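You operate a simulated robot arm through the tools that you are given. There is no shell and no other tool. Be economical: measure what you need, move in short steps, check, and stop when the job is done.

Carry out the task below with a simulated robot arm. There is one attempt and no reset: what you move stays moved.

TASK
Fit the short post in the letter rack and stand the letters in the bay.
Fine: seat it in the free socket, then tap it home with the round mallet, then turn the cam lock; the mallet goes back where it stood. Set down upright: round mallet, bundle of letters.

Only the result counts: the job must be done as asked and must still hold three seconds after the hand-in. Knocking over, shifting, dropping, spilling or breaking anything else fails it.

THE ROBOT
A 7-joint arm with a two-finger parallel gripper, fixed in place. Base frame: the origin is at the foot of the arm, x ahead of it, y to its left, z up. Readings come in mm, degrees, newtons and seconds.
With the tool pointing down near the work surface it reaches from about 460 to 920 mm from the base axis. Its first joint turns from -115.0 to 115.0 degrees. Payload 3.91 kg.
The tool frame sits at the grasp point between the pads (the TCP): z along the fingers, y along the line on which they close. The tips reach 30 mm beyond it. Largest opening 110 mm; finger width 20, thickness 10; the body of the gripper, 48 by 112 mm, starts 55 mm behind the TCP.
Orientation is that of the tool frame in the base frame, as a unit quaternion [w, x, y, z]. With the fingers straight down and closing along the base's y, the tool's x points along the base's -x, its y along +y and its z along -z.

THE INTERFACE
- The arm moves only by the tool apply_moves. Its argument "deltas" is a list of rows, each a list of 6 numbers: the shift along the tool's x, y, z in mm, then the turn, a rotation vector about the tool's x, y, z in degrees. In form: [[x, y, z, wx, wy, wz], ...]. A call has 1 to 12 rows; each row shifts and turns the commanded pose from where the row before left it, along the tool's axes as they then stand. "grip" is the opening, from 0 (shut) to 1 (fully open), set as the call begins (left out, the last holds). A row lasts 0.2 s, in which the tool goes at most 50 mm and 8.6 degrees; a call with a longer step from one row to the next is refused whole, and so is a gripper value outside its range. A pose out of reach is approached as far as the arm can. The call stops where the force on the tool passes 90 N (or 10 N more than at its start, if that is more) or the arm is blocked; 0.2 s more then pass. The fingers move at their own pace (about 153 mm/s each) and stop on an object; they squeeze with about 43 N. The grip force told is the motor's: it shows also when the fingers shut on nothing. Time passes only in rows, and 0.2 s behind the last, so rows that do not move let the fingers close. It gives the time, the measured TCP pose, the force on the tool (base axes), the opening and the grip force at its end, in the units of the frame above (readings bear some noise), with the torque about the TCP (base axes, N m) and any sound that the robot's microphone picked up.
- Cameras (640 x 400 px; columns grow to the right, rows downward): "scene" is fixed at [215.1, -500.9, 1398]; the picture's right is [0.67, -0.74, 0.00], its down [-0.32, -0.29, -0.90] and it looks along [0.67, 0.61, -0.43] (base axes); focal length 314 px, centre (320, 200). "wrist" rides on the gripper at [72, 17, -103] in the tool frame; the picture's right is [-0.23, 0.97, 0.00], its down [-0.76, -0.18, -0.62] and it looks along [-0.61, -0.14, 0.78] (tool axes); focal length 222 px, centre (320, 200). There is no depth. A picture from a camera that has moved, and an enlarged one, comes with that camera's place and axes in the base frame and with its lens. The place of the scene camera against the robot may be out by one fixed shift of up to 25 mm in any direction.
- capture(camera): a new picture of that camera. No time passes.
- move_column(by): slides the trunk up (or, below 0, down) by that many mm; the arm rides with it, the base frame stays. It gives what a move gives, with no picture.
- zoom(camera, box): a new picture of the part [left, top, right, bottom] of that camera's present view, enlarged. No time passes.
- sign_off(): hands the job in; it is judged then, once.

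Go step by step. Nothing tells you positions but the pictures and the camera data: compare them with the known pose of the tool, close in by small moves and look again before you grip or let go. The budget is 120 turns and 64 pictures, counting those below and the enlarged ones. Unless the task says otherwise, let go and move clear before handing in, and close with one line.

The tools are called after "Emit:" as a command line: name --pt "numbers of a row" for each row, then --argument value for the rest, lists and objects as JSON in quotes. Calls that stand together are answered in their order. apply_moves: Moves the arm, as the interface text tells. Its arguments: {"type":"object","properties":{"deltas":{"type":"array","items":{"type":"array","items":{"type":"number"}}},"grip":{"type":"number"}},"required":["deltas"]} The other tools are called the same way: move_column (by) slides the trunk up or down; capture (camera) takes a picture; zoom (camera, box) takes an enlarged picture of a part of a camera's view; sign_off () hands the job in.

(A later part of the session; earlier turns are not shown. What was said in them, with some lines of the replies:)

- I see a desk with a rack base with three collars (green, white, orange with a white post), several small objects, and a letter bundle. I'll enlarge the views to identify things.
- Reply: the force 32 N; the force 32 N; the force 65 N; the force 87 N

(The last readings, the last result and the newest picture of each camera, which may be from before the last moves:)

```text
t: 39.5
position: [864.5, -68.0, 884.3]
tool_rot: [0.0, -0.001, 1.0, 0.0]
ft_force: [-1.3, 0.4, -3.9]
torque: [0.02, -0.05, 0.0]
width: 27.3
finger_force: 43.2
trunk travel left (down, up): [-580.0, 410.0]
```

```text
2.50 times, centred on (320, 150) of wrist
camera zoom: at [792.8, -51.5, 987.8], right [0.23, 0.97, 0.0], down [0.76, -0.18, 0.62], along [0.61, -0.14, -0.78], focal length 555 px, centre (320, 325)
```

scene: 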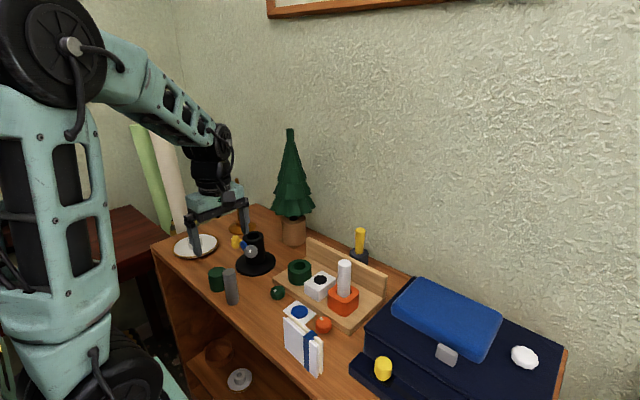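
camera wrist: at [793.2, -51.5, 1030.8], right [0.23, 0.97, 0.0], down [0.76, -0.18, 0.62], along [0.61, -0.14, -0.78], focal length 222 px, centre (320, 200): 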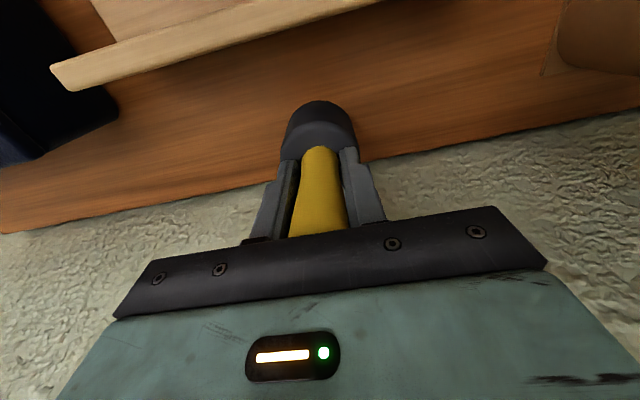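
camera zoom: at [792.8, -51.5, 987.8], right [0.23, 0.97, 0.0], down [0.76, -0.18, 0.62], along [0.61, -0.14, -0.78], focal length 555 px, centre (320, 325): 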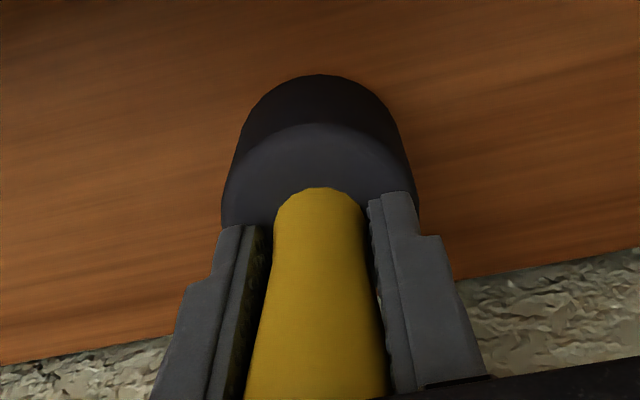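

Emit:
apply_moves --pt "0 0 1 0 0 0" --pt "0 0 1 0 0 0" --pt "0 0 0 0 0 0"

Emit:
apply_moves --pt "0 0 1 0 0 0" --pt "0 0 1 0 0 0" --pt "0 0 0 0 0 0"

```text
t: 40.3
position: [864.5, -68.7, 882.5]
tool_rot: [0.0, -0.001, 1.0, 0.0]
ft_force: [-1.0, -1.0, -1.5]
torque: [-0.14, -0.02, -0.05]
width: 27.5
finger_force: 42.7
trunk travel left (down, up): [-580.0, 410.0]
```

```text
t: 41.1
position: [864.8, -69.0, 882.9]
tool_rot: [0.001, 0.0, 1.0, 0.0]
ft_force: [-5.9, -1.3, 15.1]
torque: [-0.19, -0.08, -0.07]
width: 27.3
finger_force: 43.2
trunk travel left (down, up): [-580.0, 410.0]
```

Emit:
apply_moves --pt "0 0 -1 0 0 0" --pt "0 0 0 0 0 0" --pt "0 0 0 0 0 0" --grip 0.6

Emit:
apply_moves --pt "0 0 -20 0 0 0" --pt "0 0 -40 0 0 0" --pt "0 0 -40 0 0 0" --pt "0 0 -40 0 0 0" --pt "40 0 0 0 0 0" --pt "40 0 0 0 0 0"

Emit:
capture --camera "wrist"

Emit:
zoom --camera "scene" --box '[265, 205, 405, 335]'

```text
t: 41.9
position: [863.0, -68.9, 881.7]
tool_rot: [0.001, 0.0, 1.0, 0.0]
ft_force: [0.7, 0.5, -0.1]
torque: [0.0, -0.02, 0.0]
width: 66.0
finger_force: 0.0
trunk travel left (down, up): [-580.0, 410.0]
```

```text
t: 43.3
position: [782.5, -67.8, 1021.5]
tool_rot: [0.0, 0.001, 1.0, 0.0]
ft_force: [0.2, -1.1, -0.4]
torque: [0.01, 0.03, 0.02]
width: 66.0
finger_force: 0.0
trunk travel left (down, up): [-580.0, 410.0]
```

```text
23 pictures are left
camera wrist: at [711.8, -51.3, 1124.5], right [0.23, 0.97, 0.0], down [0.76, -0.18, 0.62], along [0.61, -0.14, -0.78], focal length 222 px, centre (320, 200)
```

wrist: 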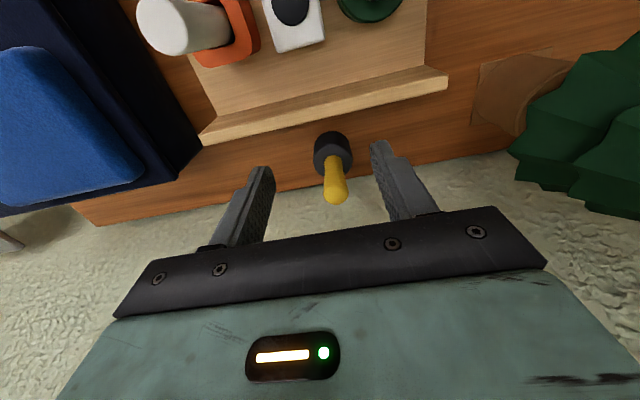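

```text
3.08 times, centred on (335, 270) of scene
camera zoom: at [215.1, -500.9, 1398.0], right [0.67, -0.74, 0.0], down [-0.32, -0.29, -0.9], along [0.67, 0.61, -0.43], focal length 965 px, centre (274, -15)
```

zoom: 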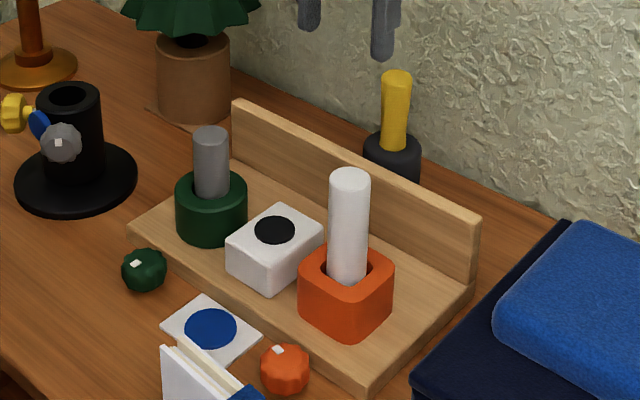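

Emit:
apply_moves --pt "42 18 0 0 0 0" --pt "42 18 0 0 0 0" --pt "42 18 0 0 0 0" --pt "41.5 18 0 0 0 0" --pt "0 0 40 0 0 0" --pt "0 0 40 0 0 0" --pt "0 0 0 0 0 0" --grip 0.6

Emit:
zoom --camera "wrist" --box '[240, 50, 400, 210]'

Emit:
zoom --camera "scene" --box '[265, 265, 335, 335]'

```text
t: 44.9
position: [619.9, 1.4, 942.1]
tool_rot: [-0.001, -0.001, 1.0, 0.0]
ft_force: [-0.9, -1.1, 0.0]
torque: [-0.02, 0.03, 0.0]
width: 66.2
finger_force: 0.1
trunk travel left (down, up): [-580.0, 410.0]
```

```text
2.50 times, centred on (320, 130) of wrist
camera zoom: at [547.6, 19.1, 1044.8], right [0.23, 0.97, 0.0], down [0.76, -0.18, 0.62], along [0.61, -0.14, -0.78], focal length 555 px, centre (320, 375)
```

zoom: 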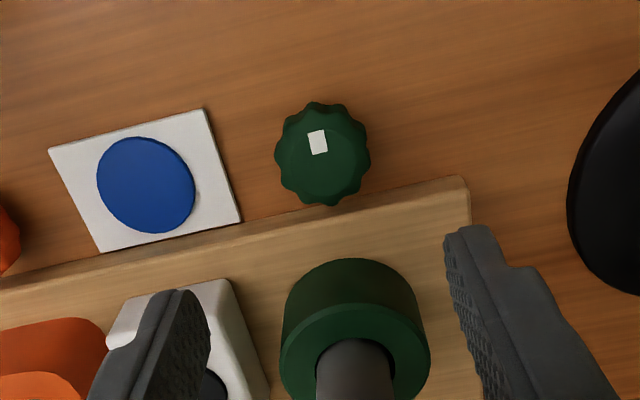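

```text
5.71 times, centred on (300, 300) of scene
camera zoom: at [215.1, -500.9, 1398.0], right [0.67, -0.74, 0.0], down [-0.32, -0.29, -0.9], along [0.67, 0.61, -0.43], focal length 1793 px, centre (434, -371)
```

zoom: 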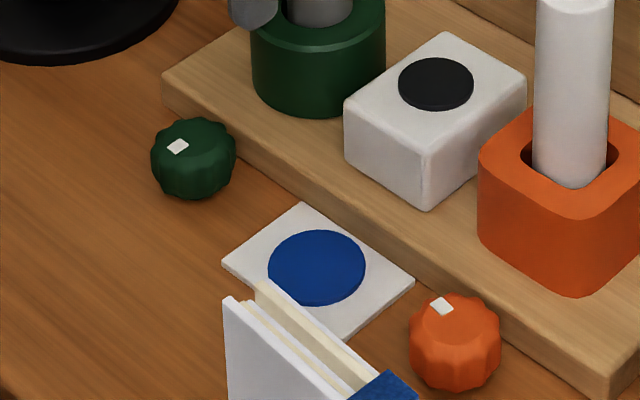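

Emit:
apply_moves --pt "9 4.5 10 0 0 0" --pt "0 0 10 0 0 -7.5" --pt "0 0 10 0 0 -7.5" --pt "0 0 0 0 0 -7.5" --pt "0 0 0 0 0 -7.5" --pt "0 0 0 0 0 -7.5" --pt "0 0 0 0 0 -7.5" --pt "0 0 0 0 0 0"

Emit:
zoom --camera "wrist" --box '[230, 80, 410, 240]'

```text
t: 46.7
position: [606.9, 6.6, 911.9]
tool_rot: [0.0, -0.384, 0.923, 0.0]
ft_force: [-0.5, -0.5, 0.7]
torque: [-0.01, -0.02, 0.0]
width: 65.9
finger_force: 0.1
trunk travel left (down, up): [-580.0, 410.0]
```

```text
2.50 times, centred on (320, 160) of wrist
camera zoom: at [545.4, -31.7, 1014.5], right [-0.53, 0.85, 0.0], down [0.66, 0.41, 0.62], along [0.53, 0.33, -0.78], focal length 555 px, centre (320, 300)
```

zoom: 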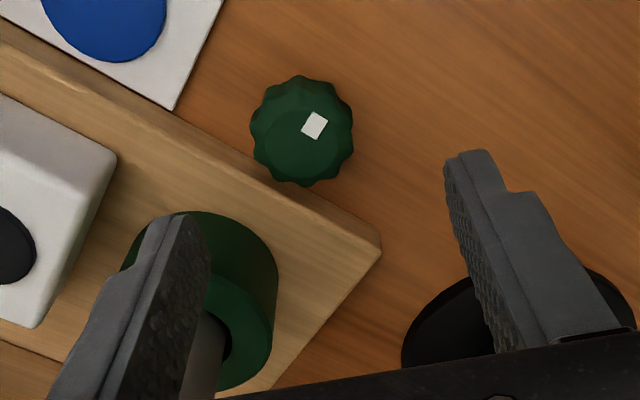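

Emit:
apply_moves --pt "-0.4 -6.2 10 0 0 0" --pt "0 0 25 0 0 0" --pt "0 0 0 0 0 0"

Emit:
capture --camera "wrist"

```text
t: 47.5
position: [612.4, 3.5, 876.1]
tool_rot: [0.0, -0.383, 0.924, 0.0]
ft_force: [-0.1, 0.8, -0.2]
torque: [-0.04, -0.01, 0.02]
width: 66.1
finger_force: 0.1
trunk travel left (down, up): [-580.0, 410.0]
```

```text
18 pictures are left
camera wrist: at [549.9, -35.1, 979.0], right [-0.53, 0.85, 0.0], down [0.66, 0.41, 0.62], along [0.53, 0.33, -0.78], focal length 222 px, centre (320, 200)
```

wrist: 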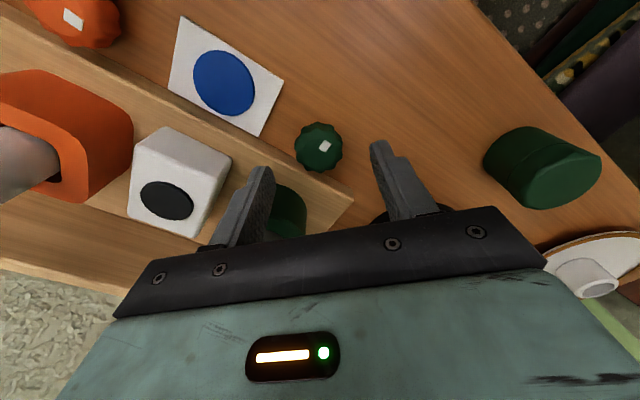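

Emit:
apply_moves --pt "3 0 5 0 0 0" --pt "0 0 4 0 0 0" --pt "0 0 3 0 0 0" --pt "0 0 0 0 0 0"

Emit:
apply_moves --pt "0 0 0 0 0 0" --pt "0 0 0 0 0 0" --pt "0 0 0 0 0 0" --grip 0

Emit:
zoom --camera "wrist" --box '[260, 100, 380, 220]'

```text
t: 48.5
position: [611.0, 1.0, 864.7]
tool_rot: [-0.001, -0.384, 0.923, 0.0]
ft_force: [0.8, -0.1, -0.2]
torque: [0.02, 0.0, 0.02]
width: 65.9
finger_force: 0.1
trunk travel left (down, up): [-580.0, 410.0]
```

```text
t: 49.3
position: [611.8, 1.2, 864.3]
tool_rot: [0.0, -0.383, 0.924, -0.001]
ft_force: [-0.2, 0.1, -0.6]
torque: [0.01, -0.01, -0.03]
width: 0.5
finger_force: 37.8
trunk travel left (down, up): [-580.0, 410.0]
```

```text
3.33 times, centred on (320, 160) of wrist
camera zoom: at [548.4, -37.1, 967.5], right [-0.53, 0.85, 0.0], down [0.66, 0.41, 0.62], along [0.53, 0.33, -0.78], focal length 740 px, centre (320, 333)
```

zoom: 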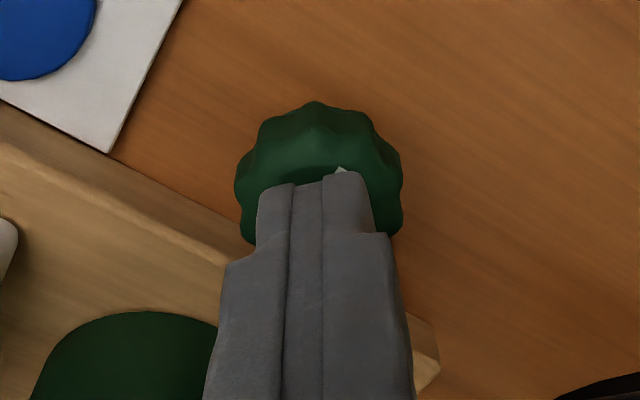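

Emit:
apply_moves --pt "0 0 1 0 0 0" --pt "0 0 1 0 0 0" --pt "0 0 0 0 0 0"

Emit:
apply_moves --pt "0 0 1 0 0 0" --pt "0 0 1 0 0 0" --pt "0 0 0 0 0 0"

```text
t: 50.1
position: [609.4, 2.1, 863.6]
tool_rot: [0.001, -0.383, 0.924, 0.0]
ft_force: [-0.9, -0.4, -0.2]
torque: [-0.01, 0.01, 0.0]
width: 0.0
finger_force: 38.0
trunk travel left (down, up): [-580.0, 410.0]
```

```text
t: 50.9
position: [609.8, 0.9, 860.8]
tool_rot: [0.0, -0.384, 0.923, 0.0]
ft_force: [0.7, 0.4, 0.0]
torque: [-0.03, 0.01, 0.02]
width: 0.0
finger_force: 38.1
trunk travel left (down, up): [-580.0, 410.0]
```

Emit:
apply_moves --pt "0 0 1 0 0 0" --pt "0 0 1 0 0 0" --pt "0 0 0 0 0 0"

Emit:
apply_moves --pt "0 0 1 0 0 0" --pt "0 0 1 0 0 0" --pt "0 0 0 0 0 0"

```text
t: 51.7
position: [608.8, 2.1, 860.1]
tool_rot: [0.001, -0.383, 0.924, 0.0]
ft_force: [-1.0, -2.5, 23.7]
torque: [-0.21, 0.19, 0.01]
width: 0.0
finger_force: 38.1
trunk travel left (down, up): [-580.0, 410.0]
```

```text
t: 52.5
position: [609.9, 1.9, 859.7]
tool_rot: [0.003, -0.383, 0.924, -0.002]
ft_force: [-4.8, -6.4, 59.2]
torque: [-0.53, 0.55, -0.03]
width: 0.2
finger_force: 37.6
trunk travel left (down, up): [-580.0, 410.0]
```

Emit:
apply_moves --pt "0 0 -12 0 0 0" --pt "0 0 -12 0 0 5" --pt "0 0 0 0 0 7.5" --pt "0 0 0 0 0 7.5"

Emit:
apply_moves --pt "0 0 0 0 0 0" --pt "0 0 0 0 0 0" --pt "0 0 0 0 0 0" --grip 0.5

Emit:
zoom --camera "wrist" --box '[230, 80, 410, 220]'

```text
t: 53.5
position: [610.0, 1.0, 880.7]
tool_rot: [0.001, -0.214, 0.977, 0.0]
ft_force: [-0.1, -0.5, 0.4]
torque: [0.0, -0.01, 0.0]
width: 0.2
finger_force: 37.9
trunk travel left (down, up): [-580.0, 410.0]
```

```text
t: 54.3
position: [609.0, 1.1, 881.7]
tool_rot: [0.001, -0.216, 0.976, 0.001]
ft_force: [0.7, -0.5, 0.2]
torque: [0.0, -0.03, 0.01]
width: 55.2
finger_force: 0.1
trunk travel left (down, up): [-580.0, 410.0]
```

```text
2.86 times, centred on (320, 150) of wrist
camera zoom: at [538.1, -13.9, 983.7], right [-0.21, 0.98, 0.0], down [0.77, 0.16, 0.62], along [0.61, 0.13, -0.78], focal length 635 px, centre (320, 343)
```

zoom: 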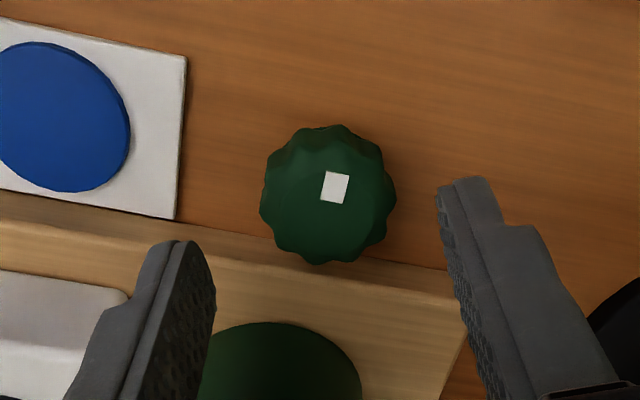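

Emit:
apply_moves --pt "-2.2 1.2 15 0 0 0" --pt "0 0 10 0 0 0" --pt "0 0 7 0 0 0" --pt "0 0 0 0 0 0"

Emit:
apply_moves --pt "0 0 0 0 0 0" --pt "0 0 0 0 0 0" --pt "0 0 0 0 0 0" --grip 0

```text
t: 55.3
position: [611.3, 3.8, 848.7]
tool_rot: [0.0, -0.217, 0.976, 0.0]
ft_force: [0.5, -0.4, 0.7]
torque: [0.01, 0.02, 0.04]
width: 54.9
finger_force: 0.1
trunk travel left (down, up): [-580.0, 410.0]
```

```text
t: 56.1
position: [611.3, 3.9, 848.6]
tool_rot: [-0.002, -0.216, 0.976, -0.001]
ft_force: [4.1, -6.6, -2.3]
torque: [0.07, -0.17, -0.06]
width: 36.7
finger_force: 45.3
trunk travel left (down, up): [-580.0, 410.0]
```

Gripped the green knob (36.7 mm). Now the first stroke clockwise (seen from above), watching the torque.

Emit:
apply_moves --pt "0 0 0 0 0 6" --pt "0 0 0 0 0 6" --pt "0 0 0 0 0 6" --pt "0 0 0 0 0 0"

```text
t: 57.1
position: [611.7, 4.0, 849.0]
tool_rot: [-0.001, -0.062, 0.998, 0.0]
ft_force: [3.7, -2.0, 1.8]
torque: [-0.38, 0.36, -0.03]
width: 36.6
finger_force: 44.9
trunk travel left (down, up): [-580.0, 410.0]
```

Emit:
apply_moves --pt "0 0 0 0 0 8" --pt "0 0 0 0 0 8" --pt "0 0 0 0 0 8" --pt "0 0 0 0 0 8" --pt "0 0 0 0 0 0"

Emit:
zoom --camera "wrist" --box '[230, 80, 410, 220]'

```text
t: 58.3
position: [612.9, 5.8, 848.6]
tool_rot: [-0.001, 0.217, 0.976, 0.001]
ft_force: [6.7, 10.0, 2.1]
torque: [0.44, 0.54, 0.01]
width: 36.8
finger_force: 44.4
trunk travel left (down, up): [-580.0, 410.0]
```

```text
2.86 times, centred on (320, 150) of wrist
camera zoom: at [554.5, 51.2, 951.9], right [0.62, 0.79, 0.0], down [0.61, -0.48, 0.62], along [0.49, -0.38, -0.78], focal length 635 px, centre (320, 343)
```

zoom: 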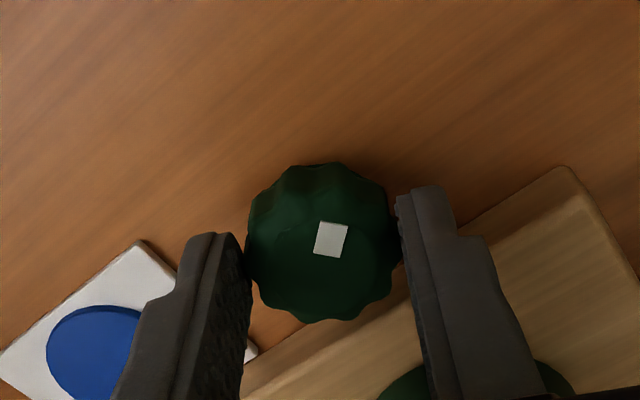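

Emit:
apply_moves --pt "0 0 0 0 0 0" --pt "0 0 0 0 0 0" --pt "0 0 -12 0 0 0" --pt "0 0 -12 0 0 0" --pt "0 0 0 0 0 -8.4" --pt "0 0 0 0 0 -8.4" --pt "0 0 0 0 0 -8.4" --pt "0 0 0 0 0 -8.4" --pt "0 0 0 0 0 -8.4" --pt "0 0 0 0 0 -8" --pt "0 0 0 0 0 0" --grip 0.42

Emit:
zoom --camera "wrist" --box '[230, 80, 410, 220]'

```text
t: 60.7
position: [611.3, 3.8, 873.0]
tool_rot: [0.001, -0.218, 0.976, 0.0]
ft_force: [0.3, -0.7, 0.0]
torque: [-0.02, -0.04, -0.02]
width: 46.1
finger_force: 0.1
trunk travel left (down, up): [-580.0, 410.0]
```

```text
2.86 times, centred on (320, 150) of wrist
camera zoom: at [539.5, -11.7, 976.1], right [-0.21, 0.98, 0.0], down [0.77, 0.16, 0.62], along [0.61, 0.13, -0.78], focal length 635 px, centre (320, 343)
```

zoom: 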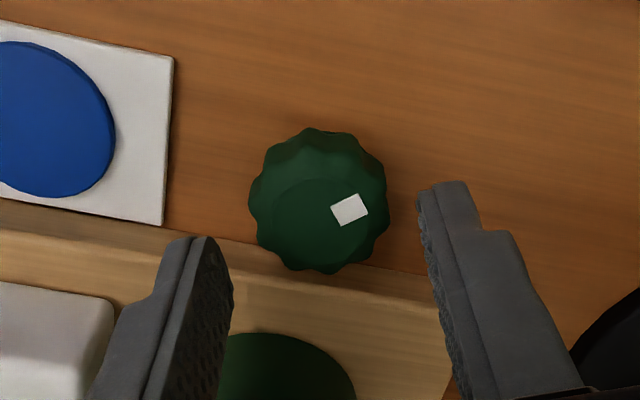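

Emit:
apply_moves --pt "-0.5 1 12 0 0 0" --pt "0 0 12 0 0 0" --pt "0 0 0 0 0 0"

Emit:
apply_moves --pt "0 0 0 0 0 0" --pt "0 0 0 0 0 0" --pt "0 0 0 0 0 8" --pt "0 0 0 0 0 8" --pt "0 0 0 0 0 8" --pt "0 0 0 0 0 8" --pt "0 0 0 0 0 4" --pt "0 0 0 0 0 0" --grip 0

```text
t: 61.5
position: [612.1, 3.7, 848.8]
tool_rot: [0.001, -0.217, 0.976, 0.0]
ft_force: [1.3, 0.7, -0.6]
torque: [0.0, -0.03, 0.01]
width: 45.7
finger_force: 0.1
trunk travel left (down, up): [-580.0, 410.0]
```

```text
t: 63.3
position: [611.1, 5.8, 849.4]
tool_rot: [0.002, 0.096, 0.995, 0.0]
ft_force: [5.1, -5.2, 15.0]
torque: [-0.09, 0.8, -0.01]
width: 36.5
finger_force: 44.7
trunk travel left (down, up): [-580.0, 410.0]
```

Emit:
apply_moves --pt "0 0 0 0 0 5" --pt "0 0 0 0 0 0"

Emit:
apply_moves --pt "0 0 0 0 0 4" --pt "0 0 0 0 0 0"

```text
t: 63.9
position: [611.5, 4.8, 849.3]
tool_rot: [0.002, 0.14, 0.99, 0.0]
ft_force: [3.3, -4.2, 14.9]
torque: [-0.13, -0.18, 0.0]
width: 36.3
finger_force: 45.4
trunk travel left (down, up): [-580.0, 410.0]
```

```text
t: 64.5
position: [612.1, 3.9, 849.2]
tool_rot: [0.001, 0.174, 0.985, 0.001]
ft_force: [5.6, -3.5, 18.8]
torque: [-0.17, -0.08, 0.01]
width: 36.4
finger_force: 44.8
trunk travel left (down, up): [-580.0, 410.0]
```

Emit:
apply_moves --pt "0 0 0 0 0 0" --pt "0 0 0 0 0 0" --pt "0 0 -15 0 0 0" --pt "0 0 -40 0 0 -7" --pt "0 0 -40 0 0 -7" --pt "0 0 -40 0 0 -6" --pt "0 -30 0 0 0 0" --pt "0 -25 0 0 0 0" --pt "0 0 0 0 0 0" --grip 0.42

Emit:
zoom --camera "wrist" --box '[220, 40, 420, 180]'

```text
t: 66.5
position: [611.9, -51.8, 983.1]
tool_rot: [0.0, -0.001, 1.0, 0.0]
ft_force: [0.9, 0.9, -0.8]
torque: [-0.02, -0.01, 0.04]
width: 46.2
finger_force: 0.0
trunk travel left (down, up): [-580.0, 410.0]
```

```text
2.86 times, centred on (320, 110) of wrist
camera zoom: at [539.9, -34.8, 1085.8], right [0.23, 0.97, 0.0], down [0.76, -0.18, 0.62], along [0.61, -0.14, -0.78], focal length 635 px, centre (320, 457)
```

zoom: 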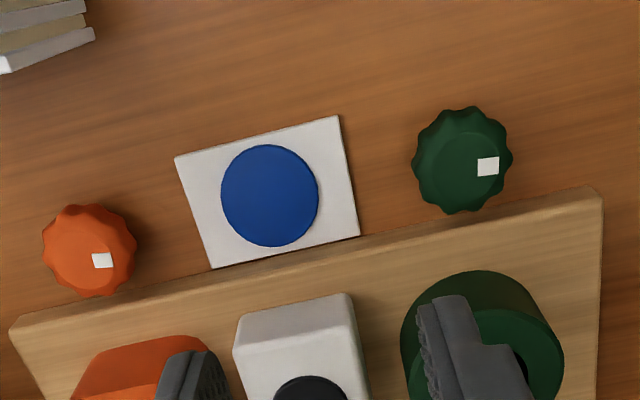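

Emit:
apply_moves --pt "17 -32 -10 0 0 0" --pt "17 -32 -10 0 0 0" --pt "17 -32 -7 0 0 0" --pt "16 -32 0 0 0 0" --grip 1

Emit:
apply_moves --pt "0 0 0 0 0 -8.2" --pt "0 0 0 0 0 -8.2" --pt "0 0 0 0 0 -8.2" --pt "0 0 0 0 0 -8.2" --pt "0 0 0 0 0 -8.2" --pt "0 0 0 0 0 -8.2" --pt "0 0 0 0 0 -8.2" --pt "0 0 0 0 0 -8.2" --pt "0 0 0 0 0 -8.2" --pt "0 0 0 0 0 -8.2" --pt "0 0 0 0 0 -8"

Emit:
capture --camera "wrist"

```text
t: 67.5
position: [545.4, -178.8, 1010.3]
tool_rot: [0.0, 0.0, 1.0, 0.0]
ft_force: [-0.1, 0.8, 0.7]
torque: [-0.02, 0.0, -0.05]
width: 110.3
finger_force: 0.1
trunk travel left (down, up): [-580.0, 410.0]
```

```text
t: 69.9
position: [545.7, -179.2, 1011.6]
tool_rot: [0.0, 0.708, -0.706, 0.0]
ft_force: [-0.3, 0.4, 0.6]
torque: [-0.01, 0.02, -0.01]
width: 110.1
finger_force: 0.0
trunk travel left (down, up): [-580.0, 410.0]
```

```text
12 pictures are left
camera wrist: at [529.4, -250.8, 1113.9], right [-0.97, 0.22, 0.0], down [0.18, 0.76, 0.62], along [0.14, 0.61, -0.78], focal length 222 px, centre (320, 200)
```

wrist: 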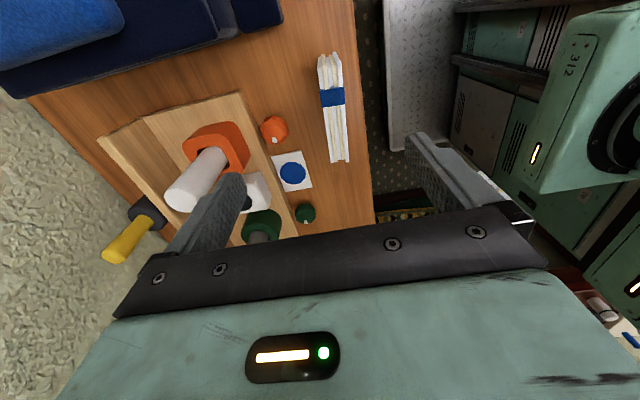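

Emit:
apply_moves --pt "-7 14.7 0 0 0 4.6" --pt "0 0 40 0 0 0" --pt "0 0 40 0 0 0" --pt "0 0 25 0 0 0" --pt "0 0 0 0 0 0"

Emit:
capture --camera "wrist"

```text
t: 71.1
position: [528.8, -172.4, 903.7]
tool_rot: [0.0, -0.679, 0.734, 0.0]
ft_force: [-0.7, -0.3, 0.6]
torque: [0.02, 0.02, 0.01]
width: 109.8
finger_force: 0.0
trunk travel left (down, up): [-580.0, 410.0]
```

```text
11 pictures are left
camera wrist: at [507.3, -242.5, 1007.7], right [-0.95, 0.3, 0.0], down [0.24, 0.74, 0.62], along [0.19, 0.59, -0.78], focal length 222 px, centre (320, 200)
```

wrist: 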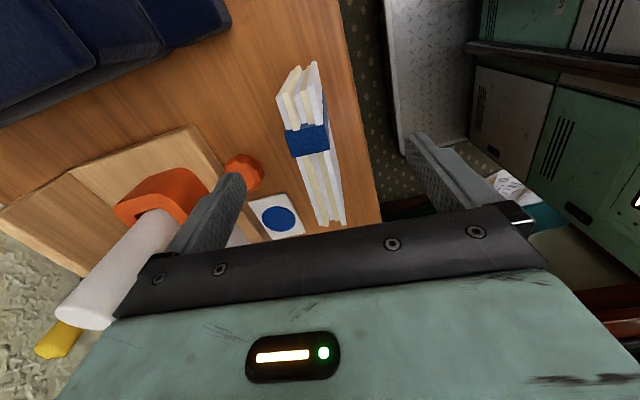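

Emit:
apply_moves --pt "0 -1.5 8 0 0 1.5" --pt "0 0 6 0 0 0" --pt "0 0 0 0 0 0" --grip 0.6

Emit:
apply_moves --pt "0 0 0 0 0 0" --pt "0 0 0 0 0 0" --pt "0 0 0 0 0 0" --grip 0

```text
t: 71.9
position: [530.4, -171.2, 891.7]
tool_rot: [0.0, -0.669, 0.744, 0.0]
ft_force: [0.7, 0.5, -0.4]
torque: [0.02, 0.0, 0.03]
width: 65.8
finger_force: 0.1
trunk travel left (down, up): [-580.0, 410.0]
```

```text
t: 72.7
position: [529.7, -172.8, 891.7]
tool_rot: [0.0, -0.669, 0.743, 0.0]
ft_force: [0.2, 0.2, -0.1]
torque: [-0.03, 0.0, 0.01]
width: 23.6
finger_force: 43.1
trunk travel left (down, up): [-580.0, 410.0]
```

Emit:
apply_moves --pt "0 0 -10 0 0 0" --pt "0 0 -30 0 0 0" --pt "0 0 -40 0 0 0" --pt "0 0 -40 0 0 0" --pt "0 0 -40 0 0 0" --pt "0 0 -40 0 0 0" --pt "0 0 0 0 0 -6.1" --pt "0 0 0 0 0 0"

Emit:
capture --camera "wrist"

```text
t: 74.5
position: [531.8, -173.3, 1092.5]
tool_rot: [0.0, 0.708, -0.706, 0.0]
ft_force: [-0.9, -1.1, -1.8]
torque: [-0.01, 0.0, -0.04]
width: 23.5
finger_force: 43.2
trunk travel left (down, up): [-580.0, 410.0]
```

```text
10 pictures are left
camera wrist: at [515.6, -244.6, 1196.0], right [-0.97, 0.23, 0.0], down [0.18, 0.76, 0.62], along [0.14, 0.61, -0.78], focal length 222 px, centre (320, 200)
```

wrist: 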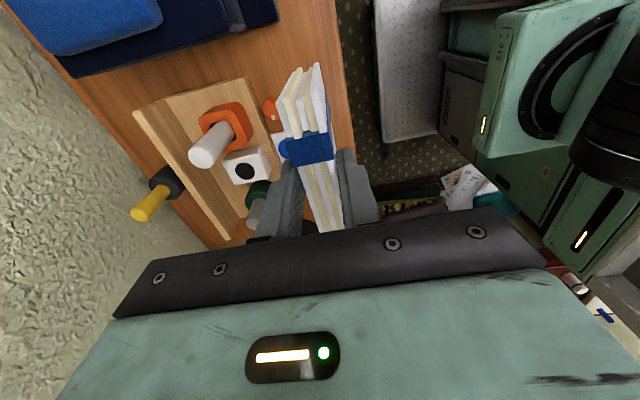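

Emit:
apply_moves --pt "-16.3 -36.1 0 0 0 0" --pt "-16.3 -36.1 0 0 0 0" --pt "-16.3 -36.1 0 0 0 0" --pt "-16.3 -36.1 0 0 0 0" --pt "-16.3 -36.1 0 0 0 0" --pt "-16.5 -36.1 0 0 0 0" --pt "0 0 0 0 0 0"

Emit:
capture --camera "wrist"

```text
t: 76.1
position: [746.2, -76.5, 1091.6]
tool_rot: [0.001, 0.708, -0.706, 0.0]
ft_force: [0.4, 0.6, -0.2]
torque: [-0.02, -0.01, 0.04]
width: 23.5
finger_force: 43.3
trunk travel left (down, up): [-580.0, 410.0]
```

```text
9 pictures are left
camera wrist: at [731.1, -147.5, 1194.8], right [-0.97, 0.23, 0.0], down [0.18, 0.76, 0.62], along [0.14, 0.61, -0.78], focal length 222 px, centre (320, 200)
```

wrist: 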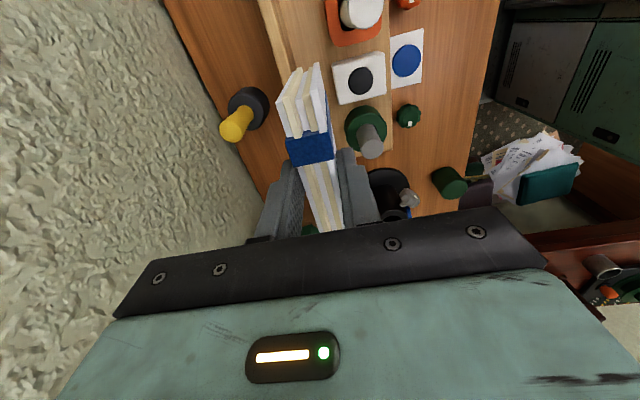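

Emit:
apply_moves --pt "0 -2 30 0 0 0" --pt "0 0 30 0 0 0" --pt "0 0 25 0 0 0" --pt "0 0 0 0 0 0"

Emit:
zoom --camera "wrist" --box '[200, 0, 440, 170]'

Emit:
zoom --camera "scene" --box '[265, 205, 405, 335]'

```text
t: 77.1
position: [749.9, -74.7, 1006.9]
tool_rot: [0.0, -0.707, 0.708, 0.0]
ft_force: [-0.2, 0.0, -0.6]
torque: [0.0, -0.03, -0.01]
width: 23.5
finger_force: 43.3
trunk travel left (down, up): [-580.0, 410.0]
```

```text
2.35 times, centred on (320, 85) of wrist
camera zoom: at [733.8, -147.0, 1109.7], right [-0.97, 0.23, 0.0], down [0.18, 0.76, 0.62], along [0.14, 0.61, -0.78], focal length 523 px, centre (320, 471)
```

zoom: 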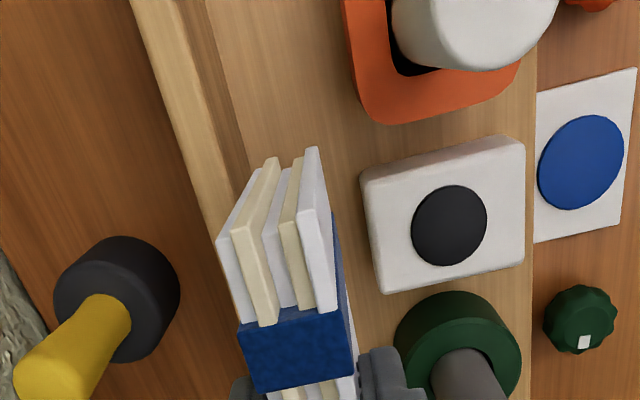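

```text
3.08 times, centred on (335, 270) of scene
camera zoom: at [215.1, -500.9, 1398.0], right [0.67, -0.74, 0.0], down [-0.32, -0.29, -0.9], along [0.67, 0.61, -0.43], focal length 965 px, centre (274, -15)
```

zoom: 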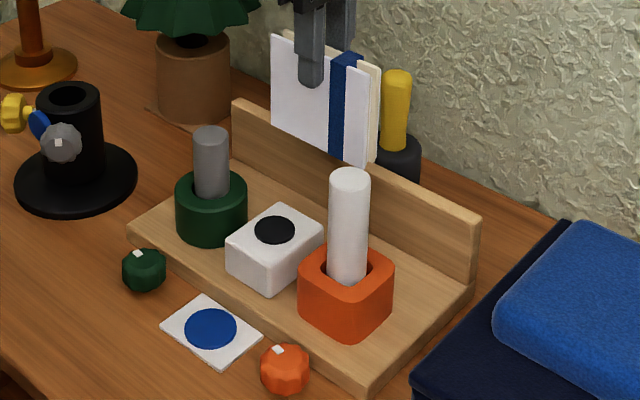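

Emit:
apply_moves --pt "0 2 30 0 0 0" --pt "0 0 30 0 0 0" --pt "0 0 20 0 0 0" --pt "0 0 5 0 0 0" --pt "0 0 0 0 0 0"

Emit:
zoom --camera "wrist" --box '[200, 30, 440, 230]'

```text
t: 78.3
position: [747.3, -73.2, 921.3]
tool_rot: [0.0, 0.708, -0.706, 0.0]
ft_force: [-0.1, -0.2, 0.0]
torque: [0.0, -0.03, 0.01]
width: 23.1
finger_force: 43.1
trunk travel left (down, up): [-580.0, 410.0]
```

```text
2.00 times, centred on (320, 130) of wrist
camera zoom: at [731.3, -145.4, 1024.2], right [-0.97, 0.23, 0.0], down [0.18, 0.76, 0.62], along [0.14, 0.61, -0.78], focal length 444 px, centre (320, 340)
```

zoom: 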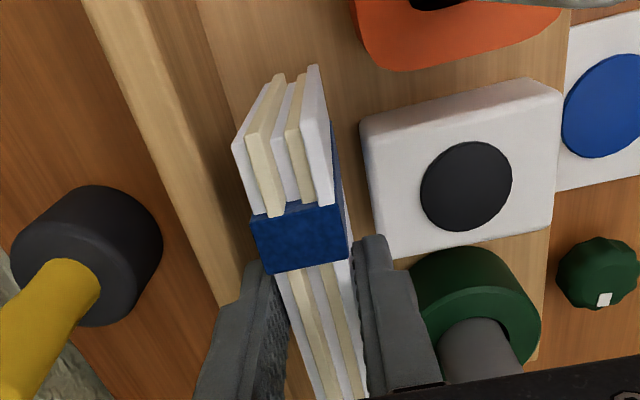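

Letters sit between the block and the backboard with room; lowering until they touch the floor of the bay.

Emit:
apply_moves --pt "0 0 4 0 0 0" --pt "0 0 3 0 0 0" --pt "0 0 2 0 0 0" --pt "0 0 0 0 0 0"

Emit:
apply_moves --pt "0 0 2 0 0 0" --pt "0 0 1 0 0 0" --pt "0 0 0 0 0 0"

```text
t: 79.3
position: [746.2, -74.8, 912.5]
tool_rot: [0.001, 0.707, -0.707, 0.0]
ft_force: [-0.2, -0.1, -0.8]
torque: [-0.01, -0.02, 0.01]
width: 23.2
finger_force: 43.5
trunk travel left (down, up): [-580.0, 410.0]
```

```text
t: 80.1
position: [746.8, -73.2, 912.4]
tool_rot: [-0.001, 0.707, -0.707, 0.002]
ft_force: [-3.3, -2.4, 27.5]
torque: [-0.03, 0.33, -0.05]
width: 23.2
finger_force: 42.7
trunk travel left (down, up): [-580.0, 410.0]
```

Emit:
apply_moves --pt "0 0 -2 0 0 0" --pt "0 0 0 0 0 0"

Emit:
apply_moves --pt "0 0 0 0 0 0" --pt "0 0 0 0 0 0" --pt "0 0 0 0 0 0" --grip 0.28

Emit:
zoom --camera "wrist" --box '[200, 30, 440, 230]'

```text
t: 80.7
position: [747.8, -73.1, 912.6]
tool_rot: [0.0, 0.708, -0.706, 0.001]
ft_force: [1.0, -3.0, 15.9]
torque: [-0.03, -0.17, -0.01]
width: 23.2
finger_force: 43.2
trunk travel left (down, up): [-580.0, 410.0]
```

```text
t: 81.5
position: [747.2, -74.1, 912.3]
tool_rot: [0.0, 0.708, -0.707, 0.0]
ft_force: [0.0, -0.8, -0.7]
torque: [-0.03, -0.01, 0.05]
width: 30.6
finger_force: 0.0
trunk travel left (down, up): [-580.0, 410.0]
```

```text
2.00 times, centred on (320, 130) of wrist
camera zoom: at [731.8, -145.4, 1014.3], right [-0.97, 0.23, 0.0], down [0.18, 0.76, 0.62], along [0.14, 0.61, -0.78], focal length 444 px, centre (320, 340)
```

zoom: 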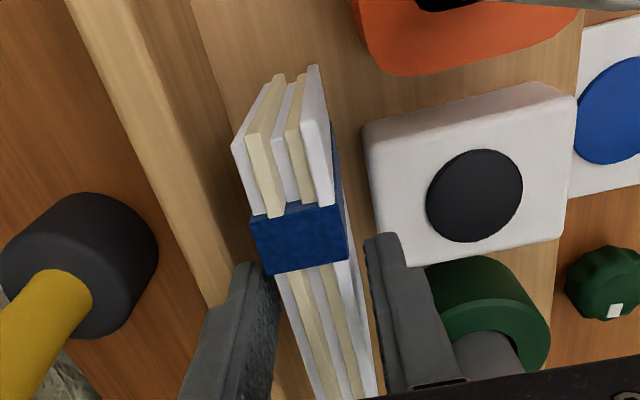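

Released and standing; retreat straight up, then look.

Emit:
apply_moves --pt "0 0 -10 0 0 0" --pt "0 0 -20 0 0 0" --pt "0 0 -40 0 0 0" --pt "0 0 -40 0 0 0" --pt "0 0 -40 0 0 0" --pt "0 0 -40 0 0 0" --pt "40 0 0 0 0 0" --pt "40 0 0 0 0 0" --pt "0 0 0 0 0 0"

Emit:
capture --camera "wrist"

Emit:
zoom --camera "scene" --box '[255, 205, 405, 345]'

```text
t: 83.5
position: [747.3, -153.4, 1101.6]
tool_rot: [0.0, 0.708, -0.707, 0.0]
ft_force: [0.1, 0.3, 0.0]
torque: [0.0, 0.0, -0.02]
width: 30.9
finger_force: 0.1
trunk travel left (down, up): [-580.0, 410.0]
```

```text
4 pictures are left
camera wrist: at [731.2, -225.7, 1204.2], right [-0.97, 0.23, 0.0], down [0.18, 0.76, 0.62], along [0.14, 0.61, -0.78], focal length 222 px, centre (320, 200)
```

wrist: 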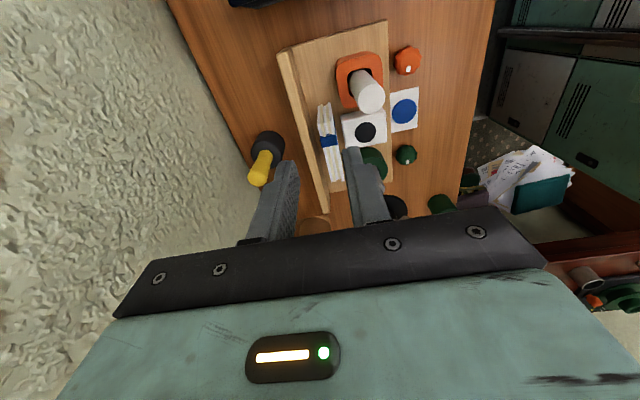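

```text
2.86 times, centred on (330, 275) of scene
camera zoom: at [215.1, -500.9, 1398.0], right [0.67, -0.74, 0.0], down [-0.32, -0.29, -0.9], along [0.67, 0.61, -0.43], focal length 896 px, centre (291, -14)
```

zoom: 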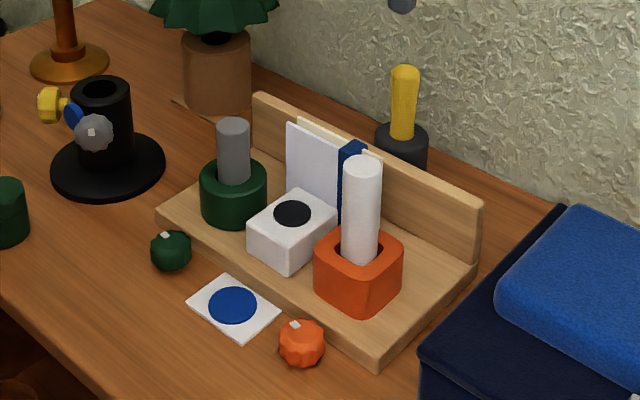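

The post is seated, the cam mark matches the locked orange one, the mallet is back upright in its place and the letters stand in the bay. The arm is clear, so I'm handing in.

Emit:
sign_off

```text
The job is handed in.
```

I seated the gray post in the free green socket, tapped it home, turned the green cam about 95° to match the orange one, stood the mallet back in its place and stood the letters upright in the rack's rear bay. I took the bay to be the gap in front of the backboard, and I matched the cam by its mark because I felt no stop and heard no click.
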